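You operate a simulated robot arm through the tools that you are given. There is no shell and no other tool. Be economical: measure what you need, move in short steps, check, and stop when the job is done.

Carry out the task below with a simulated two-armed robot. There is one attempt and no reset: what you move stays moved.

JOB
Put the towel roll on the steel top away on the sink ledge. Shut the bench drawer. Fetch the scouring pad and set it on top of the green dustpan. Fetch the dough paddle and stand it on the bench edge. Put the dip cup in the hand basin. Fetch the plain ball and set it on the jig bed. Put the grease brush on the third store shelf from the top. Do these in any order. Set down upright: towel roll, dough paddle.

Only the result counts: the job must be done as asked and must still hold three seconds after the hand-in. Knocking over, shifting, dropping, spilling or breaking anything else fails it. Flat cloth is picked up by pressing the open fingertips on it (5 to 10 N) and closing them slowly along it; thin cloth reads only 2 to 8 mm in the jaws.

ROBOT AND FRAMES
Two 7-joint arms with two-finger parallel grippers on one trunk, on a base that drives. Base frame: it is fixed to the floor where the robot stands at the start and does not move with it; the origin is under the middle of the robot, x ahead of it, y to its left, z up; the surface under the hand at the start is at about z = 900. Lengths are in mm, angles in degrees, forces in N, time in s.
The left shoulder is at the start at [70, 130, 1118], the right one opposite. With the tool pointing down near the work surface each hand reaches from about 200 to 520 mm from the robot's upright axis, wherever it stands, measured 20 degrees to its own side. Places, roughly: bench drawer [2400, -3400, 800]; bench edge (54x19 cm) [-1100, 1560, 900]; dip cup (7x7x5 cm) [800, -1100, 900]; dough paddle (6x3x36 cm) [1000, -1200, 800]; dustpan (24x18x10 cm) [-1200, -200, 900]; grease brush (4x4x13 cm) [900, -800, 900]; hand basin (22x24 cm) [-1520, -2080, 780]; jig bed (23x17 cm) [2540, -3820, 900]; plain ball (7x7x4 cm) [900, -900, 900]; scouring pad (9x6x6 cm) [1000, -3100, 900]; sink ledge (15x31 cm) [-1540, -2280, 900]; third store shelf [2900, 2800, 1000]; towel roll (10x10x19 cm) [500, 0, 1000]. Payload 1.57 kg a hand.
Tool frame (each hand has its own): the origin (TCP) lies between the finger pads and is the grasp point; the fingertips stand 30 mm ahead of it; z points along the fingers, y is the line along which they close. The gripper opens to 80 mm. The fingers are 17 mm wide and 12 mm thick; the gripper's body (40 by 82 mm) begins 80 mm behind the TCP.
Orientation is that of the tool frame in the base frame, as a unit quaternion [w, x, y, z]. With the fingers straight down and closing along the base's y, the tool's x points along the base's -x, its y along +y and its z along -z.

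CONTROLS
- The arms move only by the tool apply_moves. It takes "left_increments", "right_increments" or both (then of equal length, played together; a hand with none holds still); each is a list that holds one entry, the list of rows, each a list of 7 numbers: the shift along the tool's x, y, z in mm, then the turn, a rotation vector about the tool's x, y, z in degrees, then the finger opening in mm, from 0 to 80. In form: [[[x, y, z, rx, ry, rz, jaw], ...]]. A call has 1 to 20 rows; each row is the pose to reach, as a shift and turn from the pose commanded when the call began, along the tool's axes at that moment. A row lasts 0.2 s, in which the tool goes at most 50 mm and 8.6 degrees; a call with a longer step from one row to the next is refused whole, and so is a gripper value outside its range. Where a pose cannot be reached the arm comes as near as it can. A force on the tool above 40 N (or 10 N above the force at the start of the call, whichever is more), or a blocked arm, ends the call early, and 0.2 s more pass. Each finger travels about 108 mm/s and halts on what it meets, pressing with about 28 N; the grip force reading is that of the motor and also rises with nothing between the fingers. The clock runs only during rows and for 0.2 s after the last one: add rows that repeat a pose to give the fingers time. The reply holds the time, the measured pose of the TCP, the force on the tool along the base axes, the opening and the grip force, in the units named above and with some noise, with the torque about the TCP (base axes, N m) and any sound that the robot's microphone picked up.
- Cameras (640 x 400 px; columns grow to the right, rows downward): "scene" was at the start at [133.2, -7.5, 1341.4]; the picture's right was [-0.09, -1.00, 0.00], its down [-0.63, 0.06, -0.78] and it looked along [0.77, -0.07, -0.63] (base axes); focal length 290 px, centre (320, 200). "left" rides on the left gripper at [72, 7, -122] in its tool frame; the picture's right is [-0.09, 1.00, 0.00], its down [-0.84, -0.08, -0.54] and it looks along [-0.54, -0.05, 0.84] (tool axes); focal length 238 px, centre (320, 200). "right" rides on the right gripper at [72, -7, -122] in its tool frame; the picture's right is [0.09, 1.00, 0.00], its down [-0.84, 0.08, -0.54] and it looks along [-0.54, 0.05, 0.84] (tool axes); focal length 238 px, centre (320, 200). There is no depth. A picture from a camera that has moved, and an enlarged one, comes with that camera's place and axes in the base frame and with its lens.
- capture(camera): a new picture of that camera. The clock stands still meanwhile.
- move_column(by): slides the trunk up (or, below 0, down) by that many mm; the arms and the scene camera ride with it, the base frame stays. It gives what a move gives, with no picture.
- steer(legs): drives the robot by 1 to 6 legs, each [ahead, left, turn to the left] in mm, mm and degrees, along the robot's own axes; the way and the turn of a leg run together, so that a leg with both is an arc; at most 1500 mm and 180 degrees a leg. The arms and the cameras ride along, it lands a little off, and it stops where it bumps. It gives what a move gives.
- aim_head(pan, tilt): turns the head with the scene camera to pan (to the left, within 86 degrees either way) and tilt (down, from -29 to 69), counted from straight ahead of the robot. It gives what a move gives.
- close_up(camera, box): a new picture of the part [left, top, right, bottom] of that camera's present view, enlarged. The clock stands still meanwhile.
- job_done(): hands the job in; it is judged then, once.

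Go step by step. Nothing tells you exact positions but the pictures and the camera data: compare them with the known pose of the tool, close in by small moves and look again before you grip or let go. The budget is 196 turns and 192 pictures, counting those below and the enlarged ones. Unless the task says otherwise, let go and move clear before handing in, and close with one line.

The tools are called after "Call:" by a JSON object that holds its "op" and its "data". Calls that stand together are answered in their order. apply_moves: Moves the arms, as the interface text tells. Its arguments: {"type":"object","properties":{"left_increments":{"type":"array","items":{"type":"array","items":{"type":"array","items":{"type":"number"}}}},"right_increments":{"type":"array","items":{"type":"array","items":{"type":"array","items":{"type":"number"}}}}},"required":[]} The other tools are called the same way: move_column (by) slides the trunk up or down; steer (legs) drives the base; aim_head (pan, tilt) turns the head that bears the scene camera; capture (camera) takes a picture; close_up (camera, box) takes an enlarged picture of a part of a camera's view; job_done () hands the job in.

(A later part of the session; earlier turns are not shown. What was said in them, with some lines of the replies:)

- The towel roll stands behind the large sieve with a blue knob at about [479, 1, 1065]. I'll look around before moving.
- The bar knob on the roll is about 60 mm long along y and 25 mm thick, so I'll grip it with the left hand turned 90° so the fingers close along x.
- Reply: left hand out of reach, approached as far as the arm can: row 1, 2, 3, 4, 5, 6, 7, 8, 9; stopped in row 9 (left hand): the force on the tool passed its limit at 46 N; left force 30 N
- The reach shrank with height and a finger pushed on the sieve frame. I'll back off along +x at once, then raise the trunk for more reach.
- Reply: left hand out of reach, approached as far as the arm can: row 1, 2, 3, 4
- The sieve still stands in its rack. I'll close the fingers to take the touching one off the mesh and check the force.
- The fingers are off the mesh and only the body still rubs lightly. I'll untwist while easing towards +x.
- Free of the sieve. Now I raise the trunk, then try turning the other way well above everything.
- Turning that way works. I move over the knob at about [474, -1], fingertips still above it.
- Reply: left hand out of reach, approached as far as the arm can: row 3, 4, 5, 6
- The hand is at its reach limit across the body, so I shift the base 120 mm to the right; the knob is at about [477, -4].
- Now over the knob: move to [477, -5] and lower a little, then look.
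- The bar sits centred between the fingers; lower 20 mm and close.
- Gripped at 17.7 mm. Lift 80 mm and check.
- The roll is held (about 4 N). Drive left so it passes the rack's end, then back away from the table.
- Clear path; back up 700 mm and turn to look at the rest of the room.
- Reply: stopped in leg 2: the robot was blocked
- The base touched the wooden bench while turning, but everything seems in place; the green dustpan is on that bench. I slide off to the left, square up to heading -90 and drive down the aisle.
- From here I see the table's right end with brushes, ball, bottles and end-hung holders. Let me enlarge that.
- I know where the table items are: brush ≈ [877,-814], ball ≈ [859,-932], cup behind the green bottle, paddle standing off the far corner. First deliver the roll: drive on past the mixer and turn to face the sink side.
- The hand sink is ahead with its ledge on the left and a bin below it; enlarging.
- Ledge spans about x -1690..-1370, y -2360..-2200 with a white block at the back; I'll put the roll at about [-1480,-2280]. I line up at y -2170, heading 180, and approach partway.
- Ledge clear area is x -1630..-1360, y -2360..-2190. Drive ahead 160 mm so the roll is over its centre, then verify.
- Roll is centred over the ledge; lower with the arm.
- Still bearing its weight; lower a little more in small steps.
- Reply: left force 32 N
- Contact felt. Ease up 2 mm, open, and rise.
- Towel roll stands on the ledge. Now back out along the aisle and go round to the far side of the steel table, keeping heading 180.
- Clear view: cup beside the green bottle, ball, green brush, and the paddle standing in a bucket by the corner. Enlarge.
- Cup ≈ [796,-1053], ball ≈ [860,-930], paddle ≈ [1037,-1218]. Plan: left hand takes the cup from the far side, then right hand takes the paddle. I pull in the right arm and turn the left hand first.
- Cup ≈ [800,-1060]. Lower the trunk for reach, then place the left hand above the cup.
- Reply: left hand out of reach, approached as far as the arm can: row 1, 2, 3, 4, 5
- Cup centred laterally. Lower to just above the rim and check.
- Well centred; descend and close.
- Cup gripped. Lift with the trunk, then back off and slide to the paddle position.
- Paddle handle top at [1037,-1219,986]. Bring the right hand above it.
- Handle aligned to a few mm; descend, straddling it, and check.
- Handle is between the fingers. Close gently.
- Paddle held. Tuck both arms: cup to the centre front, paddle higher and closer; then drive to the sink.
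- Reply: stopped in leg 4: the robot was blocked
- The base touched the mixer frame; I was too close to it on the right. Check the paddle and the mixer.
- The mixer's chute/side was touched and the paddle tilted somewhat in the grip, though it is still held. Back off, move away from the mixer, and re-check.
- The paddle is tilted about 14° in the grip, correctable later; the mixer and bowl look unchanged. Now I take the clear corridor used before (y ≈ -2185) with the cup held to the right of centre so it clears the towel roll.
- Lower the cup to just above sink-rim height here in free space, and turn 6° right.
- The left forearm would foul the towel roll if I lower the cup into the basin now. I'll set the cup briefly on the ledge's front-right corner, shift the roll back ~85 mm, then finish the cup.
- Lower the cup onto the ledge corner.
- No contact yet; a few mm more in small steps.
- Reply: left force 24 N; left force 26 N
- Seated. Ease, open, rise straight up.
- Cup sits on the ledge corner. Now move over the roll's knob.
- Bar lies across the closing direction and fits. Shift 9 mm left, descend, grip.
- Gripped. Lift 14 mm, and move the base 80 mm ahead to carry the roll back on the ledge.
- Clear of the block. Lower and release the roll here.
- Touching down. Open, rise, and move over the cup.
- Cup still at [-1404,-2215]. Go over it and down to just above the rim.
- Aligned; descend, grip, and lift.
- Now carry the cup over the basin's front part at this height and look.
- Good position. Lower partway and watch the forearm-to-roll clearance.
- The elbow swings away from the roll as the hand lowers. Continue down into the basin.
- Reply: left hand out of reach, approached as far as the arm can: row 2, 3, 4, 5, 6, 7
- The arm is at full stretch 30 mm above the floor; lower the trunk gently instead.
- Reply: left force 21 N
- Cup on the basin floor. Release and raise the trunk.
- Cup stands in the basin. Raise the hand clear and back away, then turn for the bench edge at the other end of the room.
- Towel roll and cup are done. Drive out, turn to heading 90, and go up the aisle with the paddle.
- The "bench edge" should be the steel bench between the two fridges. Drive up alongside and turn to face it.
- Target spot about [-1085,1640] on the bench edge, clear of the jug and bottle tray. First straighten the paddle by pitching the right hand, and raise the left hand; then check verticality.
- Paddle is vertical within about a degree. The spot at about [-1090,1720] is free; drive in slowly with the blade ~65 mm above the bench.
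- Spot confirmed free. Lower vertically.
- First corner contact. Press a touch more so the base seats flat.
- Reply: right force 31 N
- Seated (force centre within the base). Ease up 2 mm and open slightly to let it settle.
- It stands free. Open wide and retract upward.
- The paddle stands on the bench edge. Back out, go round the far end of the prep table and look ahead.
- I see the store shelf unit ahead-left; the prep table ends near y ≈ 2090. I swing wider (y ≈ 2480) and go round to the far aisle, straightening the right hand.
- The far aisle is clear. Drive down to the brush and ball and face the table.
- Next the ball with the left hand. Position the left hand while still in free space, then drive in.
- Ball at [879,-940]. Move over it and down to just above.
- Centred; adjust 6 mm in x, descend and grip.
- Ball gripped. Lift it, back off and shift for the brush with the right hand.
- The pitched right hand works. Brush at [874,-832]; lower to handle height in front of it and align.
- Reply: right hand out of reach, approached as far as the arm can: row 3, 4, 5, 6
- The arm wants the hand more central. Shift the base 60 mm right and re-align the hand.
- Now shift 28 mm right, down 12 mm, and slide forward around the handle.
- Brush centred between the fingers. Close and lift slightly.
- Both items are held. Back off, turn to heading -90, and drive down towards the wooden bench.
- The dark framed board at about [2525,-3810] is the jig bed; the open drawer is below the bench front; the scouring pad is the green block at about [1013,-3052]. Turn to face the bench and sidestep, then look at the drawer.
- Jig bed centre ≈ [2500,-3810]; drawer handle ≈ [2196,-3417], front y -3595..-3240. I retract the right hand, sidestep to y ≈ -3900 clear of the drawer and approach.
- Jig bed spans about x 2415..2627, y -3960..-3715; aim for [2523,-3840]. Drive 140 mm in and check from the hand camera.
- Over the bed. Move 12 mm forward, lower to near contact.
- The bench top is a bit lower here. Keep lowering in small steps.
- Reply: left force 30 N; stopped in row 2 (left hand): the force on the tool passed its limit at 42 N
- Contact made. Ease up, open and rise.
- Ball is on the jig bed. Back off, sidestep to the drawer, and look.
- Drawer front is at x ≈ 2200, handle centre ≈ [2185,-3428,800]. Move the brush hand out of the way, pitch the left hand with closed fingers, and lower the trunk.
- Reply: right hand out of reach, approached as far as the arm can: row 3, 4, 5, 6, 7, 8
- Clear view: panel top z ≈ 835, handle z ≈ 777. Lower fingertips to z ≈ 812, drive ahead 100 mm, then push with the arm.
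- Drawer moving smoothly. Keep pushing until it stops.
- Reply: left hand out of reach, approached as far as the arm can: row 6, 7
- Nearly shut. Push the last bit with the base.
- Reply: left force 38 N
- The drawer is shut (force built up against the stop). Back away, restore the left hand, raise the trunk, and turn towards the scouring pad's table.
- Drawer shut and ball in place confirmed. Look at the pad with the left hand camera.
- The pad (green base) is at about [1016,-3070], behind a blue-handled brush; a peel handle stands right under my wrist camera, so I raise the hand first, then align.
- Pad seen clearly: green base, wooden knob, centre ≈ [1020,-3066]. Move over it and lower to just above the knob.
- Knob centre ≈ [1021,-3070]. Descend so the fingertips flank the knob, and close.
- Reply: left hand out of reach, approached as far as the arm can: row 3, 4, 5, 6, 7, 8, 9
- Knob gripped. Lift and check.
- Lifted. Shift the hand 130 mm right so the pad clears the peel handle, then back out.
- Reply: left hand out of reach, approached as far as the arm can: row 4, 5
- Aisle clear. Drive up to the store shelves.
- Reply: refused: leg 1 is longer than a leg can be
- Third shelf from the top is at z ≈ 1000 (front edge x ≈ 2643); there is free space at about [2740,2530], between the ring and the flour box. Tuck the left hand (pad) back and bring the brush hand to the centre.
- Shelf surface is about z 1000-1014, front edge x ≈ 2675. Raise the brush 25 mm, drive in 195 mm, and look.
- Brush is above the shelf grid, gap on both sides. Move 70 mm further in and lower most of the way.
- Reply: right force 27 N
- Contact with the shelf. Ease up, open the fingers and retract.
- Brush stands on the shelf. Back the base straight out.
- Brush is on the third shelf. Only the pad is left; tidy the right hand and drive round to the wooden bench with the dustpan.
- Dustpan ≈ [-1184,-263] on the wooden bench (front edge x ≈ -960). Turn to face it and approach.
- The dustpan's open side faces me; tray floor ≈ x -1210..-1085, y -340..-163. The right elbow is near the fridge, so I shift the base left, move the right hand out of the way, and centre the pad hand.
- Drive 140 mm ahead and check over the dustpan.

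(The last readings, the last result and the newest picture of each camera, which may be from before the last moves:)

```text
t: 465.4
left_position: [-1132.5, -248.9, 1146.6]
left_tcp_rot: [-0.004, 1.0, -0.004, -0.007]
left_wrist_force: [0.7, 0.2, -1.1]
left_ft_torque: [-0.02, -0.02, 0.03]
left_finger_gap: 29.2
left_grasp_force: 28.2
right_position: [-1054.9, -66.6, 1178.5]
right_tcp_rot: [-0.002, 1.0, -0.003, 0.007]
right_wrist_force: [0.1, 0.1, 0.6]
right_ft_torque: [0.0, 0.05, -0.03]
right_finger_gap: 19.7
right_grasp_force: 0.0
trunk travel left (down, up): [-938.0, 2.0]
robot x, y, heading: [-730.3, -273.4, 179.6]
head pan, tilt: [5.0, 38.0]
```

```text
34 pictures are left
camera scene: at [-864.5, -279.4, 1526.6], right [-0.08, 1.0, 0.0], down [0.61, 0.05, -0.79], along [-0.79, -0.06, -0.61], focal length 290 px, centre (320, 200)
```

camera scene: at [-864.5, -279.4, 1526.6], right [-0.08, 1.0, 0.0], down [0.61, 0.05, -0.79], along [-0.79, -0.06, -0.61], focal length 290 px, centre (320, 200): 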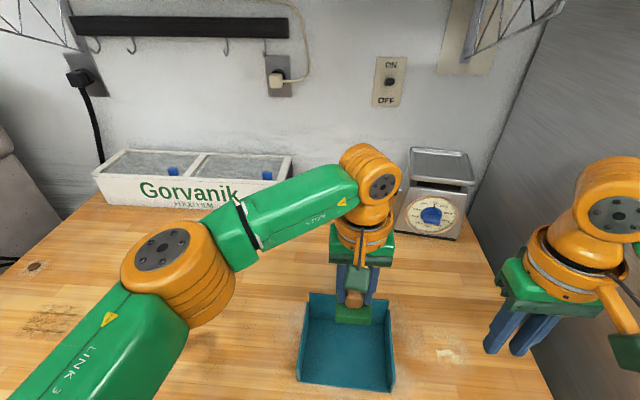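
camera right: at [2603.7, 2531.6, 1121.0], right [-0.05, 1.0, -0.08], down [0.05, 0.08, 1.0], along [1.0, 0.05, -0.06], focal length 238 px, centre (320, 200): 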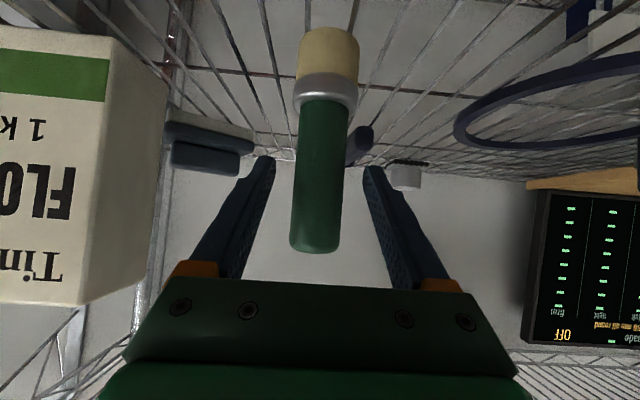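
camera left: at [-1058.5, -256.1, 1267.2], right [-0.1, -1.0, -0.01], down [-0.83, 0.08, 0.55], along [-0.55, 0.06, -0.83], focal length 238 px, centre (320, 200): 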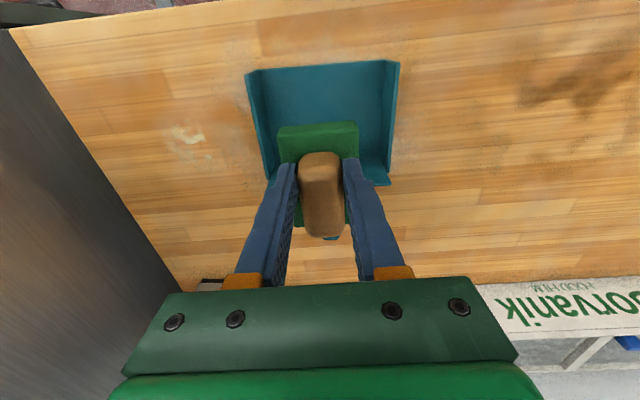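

Pad is laterally centred over the tray. Move 25 mm deeper and lower most of the way.

Call:
{"op": "apply_moves", "data": {"left_increments": [[[-8, 1, 35, 0, 0, 0, 15], [-16, 2, 75, 0, 0, 0, 15], [-25, 4, 115, 0, 0, 0, 15], [-25, 4, 145, 0, 0, 0, 15], [-25, 4, 163, 0, 0, 0, 15], [-25, 4, 163, 0, 0, 0, 15]]]}}

Call:
{"op": "capture", "data": {"camera": "left"}}

Call:
{"op": "capture", "data": {"camera": "scene"}}

```text
t: 466.9
left_position: [-1159.1, -251.9, 983.0]
left_tcp_rot: [-0.003, 1.0, -0.004, -0.005]
left_wrist_force: [-0.4, 0.4, -1.9]
left_ft_torque: [0.0, -0.03, 0.02]
left_finger_gap: 29.2
left_grasp_force: 27.6
left hand out of reach, approached as far as the arm can: row 5, 6
right_position: [-1058.3, -67.1, 1180.0]
right_tcp_rot: [-0.002, 1.0, -0.003, 0.009]
right_wrist_force: [-0.2, -0.5, 0.4]
right_ft_torque: [-0.03, 0.01, 0.03]
right_finger_gap: 19.8
right_grasp_force: 0.2
trunk travel left (down, up): [-938.0, 2.0]
robot x, y, heading: [-733.5, -270.7, 179.6]
head pan, tilt: [5.0, 38.0]
```

```text
33 pictures are left
camera left: at [-1086.1, -259.7, 1103.5], right [-0.1, -0.99, -0.01], down [-0.83, 0.08, 0.55], along [-0.55, 0.06, -0.83], focal length 238 px, centre (320, 200)
```

left: 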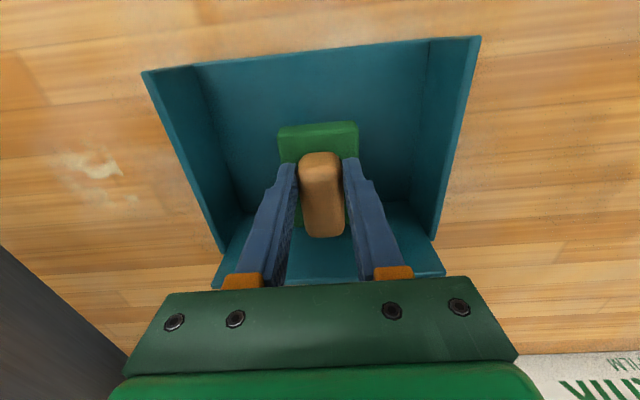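

```text
32 pictures are left
camera scene: at [-869.8, -279.8, 1526.1], right [-0.08, 1.0, 0.0], down [0.61, 0.05, -0.79], along [-0.79, -0.06, -0.62], focal length 290 px, centre (320, 200)
```

scene: 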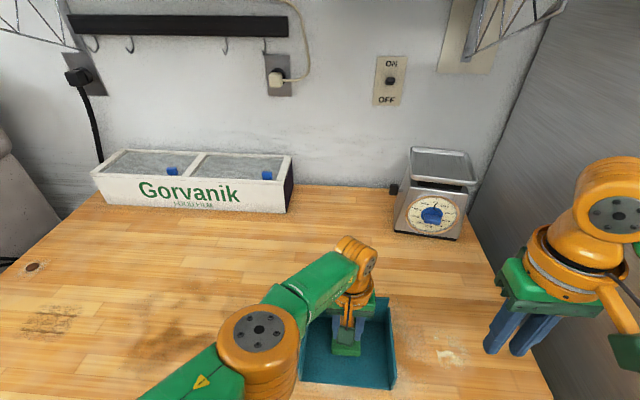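

Inside the tray walls. Use the trunk for the last bit.

Call:
{"op": "move_column", "data": {"by": -9}}

Call:
{"op": "move_column", "data": {"by": -4}}

```text
t: 467.4
left_position: [-1160.2, -251.1, 973.2]
left_tcp_rot: [-0.003, 1.0, -0.003, -0.006]
left_wrist_force: [0.5, -0.3, -0.5]
left_ft_torque: [0.02, -0.05, 0.01]
left_finger_gap: 29.0
left_grasp_force: 27.5
right_position: [-1059.6, -65.5, 1169.4]
right_tcp_rot: [-0.002, 1.0, -0.004, 0.009]
right_wrist_force: [-0.7, -0.1, -0.3]
right_ft_torque: [-0.01, 0.0, 0.03]
right_finger_gap: 20.0
right_grasp_force: 0.0
trunk travel left (down, up): [-929.0, 11.0]
robot x, y, heading: [-732.5, -272.6, 179.9]
head pan, tilt: [5.0, 38.0]
```

```text
t: 468.0
left_position: [-1159.6, -250.3, 970.0]
left_tcp_rot: [-0.003, 1.0, -0.004, -0.005]
left_wrist_force: [0.4, -0.1, -0.6]
left_ft_torque: [-0.01, -0.02, -0.01]
left_finger_gap: 29.2
left_grasp_force: 28.4
right_position: [-1058.6, -65.8, 1165.8]
right_tcp_rot: [-0.001, 1.0, -0.003, 0.009]
right_wrist_force: [0.3, 0.2, -1.0]
right_ft_torque: [0.0, 0.01, 0.0]
right_finger_gap: 20.1
right_grasp_force: 0.1
trunk travel left (down, up): [-925.0, 15.0]
robot x, y, heading: [-728.2, -275.7, 179.7]
head pan, tilt: [5.0, 38.0]
```

Call:
{"op": "move_column", "data": {"by": -3}}

Call:
{"op": "move_column", "data": {"by": -2}}

```text
t: 468.5
left_position: [-1159.7, -252.4, 967.2]
left_tcp_rot: [-0.004, 1.0, -0.003, -0.006]
left_wrist_force: [-0.8, -0.1, -0.9]
left_ft_torque: [0.01, -0.02, -0.03]
left_finger_gap: 29.2
left_grasp_force: 28.5
right_position: [-1060.0, -66.2, 1162.1]
right_tcp_rot: [-0.001, 1.0, -0.005, 0.009]
right_wrist_force: [-0.2, -0.2, 0.0]
right_ft_torque: [-0.03, 0.01, 0.05]
right_finger_gap: 19.8
right_grasp_force: 0.0
trunk travel left (down, up): [-922.0, 18.0]
robot x, y, heading: [-730.3, -276.8, 179.8]
head pan, tilt: [5.0, 38.0]
```

```text
t: 469.0
left_position: [-1158.2, -251.8, 966.0]
left_tcp_rot: [-0.002, 1.0, -0.004, -0.007]
left_wrist_force: [-1.4, 0.0, 7.3]
left_ft_torque: [-0.25, 0.62, -0.04]
left_finger_gap: 29.5
left_grasp_force: 28.0
right_position: [-1058.0, -64.4, 1160.8]
right_tcp_rot: [-0.002, 1.0, -0.003, 0.009]
right_wrist_force: [1.3, 0.4, -0.9]
right_ft_torque: [0.03, -0.02, 0.01]
right_finger_gap: 20.3
right_grasp_force: 0.1
trunk travel left (down, up): [-920.0, 20.0]
robot x, y, heading: [-727.5, -276.3, 179.7]
head pan, tilt: [5.0, 38.0]
```

Contact begins at the far end; a touch lower, then release.

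Call:
{"op": "move_column", "data": {"by": -2}}

Call:
{"op": "capture", "data": {"camera": "left"}}

```text
t: 469.5
left_position: [-1157.7, -251.0, 964.7]
left_tcp_rot: [-0.003, 1.0, -0.003, -0.008]
left_wrist_force: [-8.3, 1.4, 25.8]
left_ft_torque: [-0.15, 0.47, -0.03]
left_finger_gap: 29.3
left_grasp_force: 27.9
right_position: [-1056.5, -65.2, 1159.7]
right_tcp_rot: [-0.001, 1.0, -0.003, 0.008]
right_wrist_force: [-0.8, 0.8, -1.1]
right_ft_torque: [0.02, -0.01, -0.04]
right_finger_gap: 19.8
right_grasp_force: 0.1
trunk travel left (down, up): [-918.0, 22.0]
robot x, y, heading: [-732.0, -276.1, 179.8]
head pan, tilt: [5.0, 38.0]
```

```text
31 pictures are left
camera left: at [-1084.3, -259.2, 1085.5], right [-0.1, -1.0, -0.01], down [-0.83, 0.08, 0.56], along [-0.55, 0.06, -0.83], focal length 238 px, centre (320, 200)
```

left: 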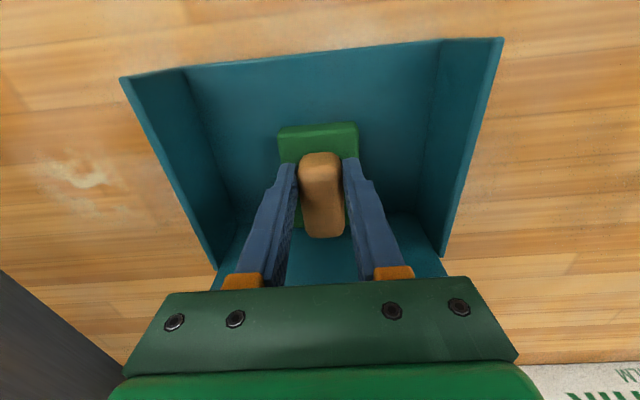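

Seated. Ease 2 mm, open, and rise.

Call:
{"op": "move_column", "data": {"by": 2}}

Call:
{"op": "apply_moves", "data": {"left_increments": [[[0, 0, 0, 0, 0, 0, 28], [0, 0, 0, 0, 0, 0, 36], [0, 0, 0, 0, 0, 0, 50], [0, 0, 0, 0, 0, 0, 56], [0, 0, 0, 0, 0, 0, 56], [0, 0, -25, 0, 0, 0, 56], [0, 0, -70, 0, 0, 0, 56], [0, 0, -115, 0, 0, 0, 56], [5, 0, -155, 0, 0, 0, 56], [10, 0, -155, 0, 0, 0, 56]]]}}

Call:
{"op": "capture", "data": {"camera": "left"}}

```text
t: 470.0
left_position: [-1158.7, -251.6, 964.0]
left_tcp_rot: [-0.004, 1.0, -0.003, -0.005]
left_wrist_force: [-4.5, 0.8, 11.8]
left_ft_torque: [-0.15, 0.66, -0.07]
left_finger_gap: 29.4
left_grasp_force: 28.1
right_position: [-1057.1, -65.5, 1160.6]
right_tcp_rot: [-0.002, 1.0, -0.003, 0.009]
right_wrist_force: [-0.1, 0.1, -0.2]
right_ft_torque: [0.0, 0.02, 0.0]
right_finger_gap: 19.8
right_grasp_force: 0.1
trunk travel left (down, up): [-920.0, 20.0]
robot x, y, heading: [-728.6, -269.0, 179.7]
head pan, tilt: [5.0, 38.0]
```

```text
t: 472.2
left_position: [-1148.4, -252.8, 1119.9]
left_tcp_rot: [-0.004, 1.0, -0.004, -0.005]
left_wrist_force: [0.3, -0.3, -0.3]
left_ft_torque: [0.0, 0.0, 0.02]
left_finger_gap: 56.2
left_grasp_force: 0.0
right_position: [-1058.6, -65.9, 1160.1]
right_tcp_rot: [-0.001, 1.0, -0.003, 0.009]
right_wrist_force: [-0.6, 1.2, -0.3]
right_ft_torque: [0.01, -0.02, 0.02]
right_finger_gap: 19.8
right_grasp_force: 0.1
trunk travel left (down, up): [-920.0, 20.0]
robot x, y, heading: [-730.5, -272.2, 179.6]
head pan, tilt: [5.0, 38.0]
```

```text
30 pictures are left
camera left: at [-1075.7, -261.1, 1241.2], right [-0.1, -1.0, -0.01], down [-0.83, 0.08, 0.55], along [-0.55, 0.06, -0.83], focal length 238 px, centre (320, 200)
```

left: 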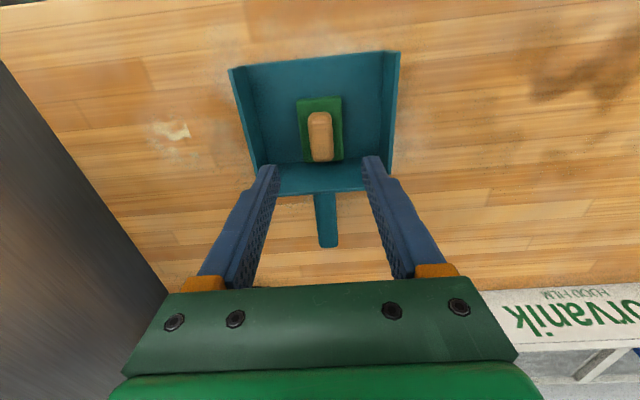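

The pad rests in the dustpan. Back off clear of everything and take a last look.

Call:
{"op": "steer", "data": {"legs": [[-350, 0, 0]]}}

Call:
{"op": "capture", "data": {"camera": "scene"}}

```text
t: 474.5
left_position: [-806.2, -256.1, 1119.2]
left_tcp_rot: [-0.003, 1.0, 0.0, -0.004]
left_wrist_force: [-0.1, 1.0, -0.6]
left_ft_torque: [0.0, -0.01, 0.0]
left_finger_gap: 56.3
left_grasp_force: 0.2
right_position: [-717.3, -68.3, 1161.0]
right_tcp_rot: [-0.002, 1.0, 0.0, 0.011]
right_wrist_force: [-0.2, 0.0, -0.9]
right_ft_torque: [0.05, -0.05, 0.0]
right_finger_gap: 19.8
right_grasp_force: 0.1
trunk travel left (down, up): [-920.0, 20.0]
robot x, y, heading: [-386.8, -274.5, -179.7]
head pan, tilt: [5.0, 38.0]
```

```text
29 pictures are left
camera scene: at [-527.6, -280.9, 1507.8], right [-0.09, 1.0, 0.0], down [0.62, 0.05, -0.79], along [-0.78, -0.07, -0.62], focal length 290 px, centre (320, 200)
```

scene: 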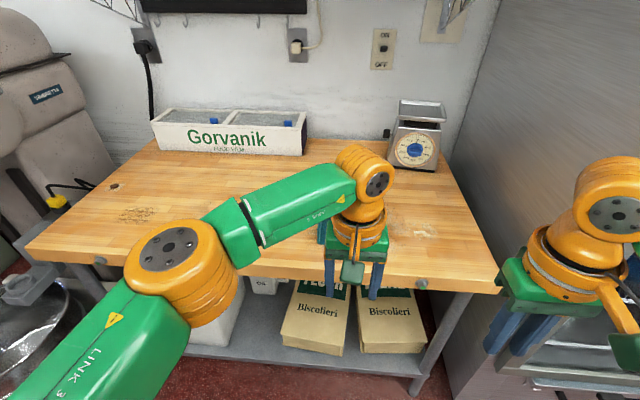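

All seven items have been handled and the robot is clear of them, so I'm handing the job in.

Call:
{"op": "job_done", "data": {}}

```text
The job is handed in.
```

All seven tasks are done and handed in: the towel roll stands on the sink ledge, the drawer is shut, the pad is in the green dustpan, the paddle stands on the bench edge, the cup is in the basin, the ball is on the jig bed, and the brush is on the third shelf; along the way the arm pressed against the large sieve and the base touched the wooden bench and the mixer, but nothing looked moved in the later pictures.
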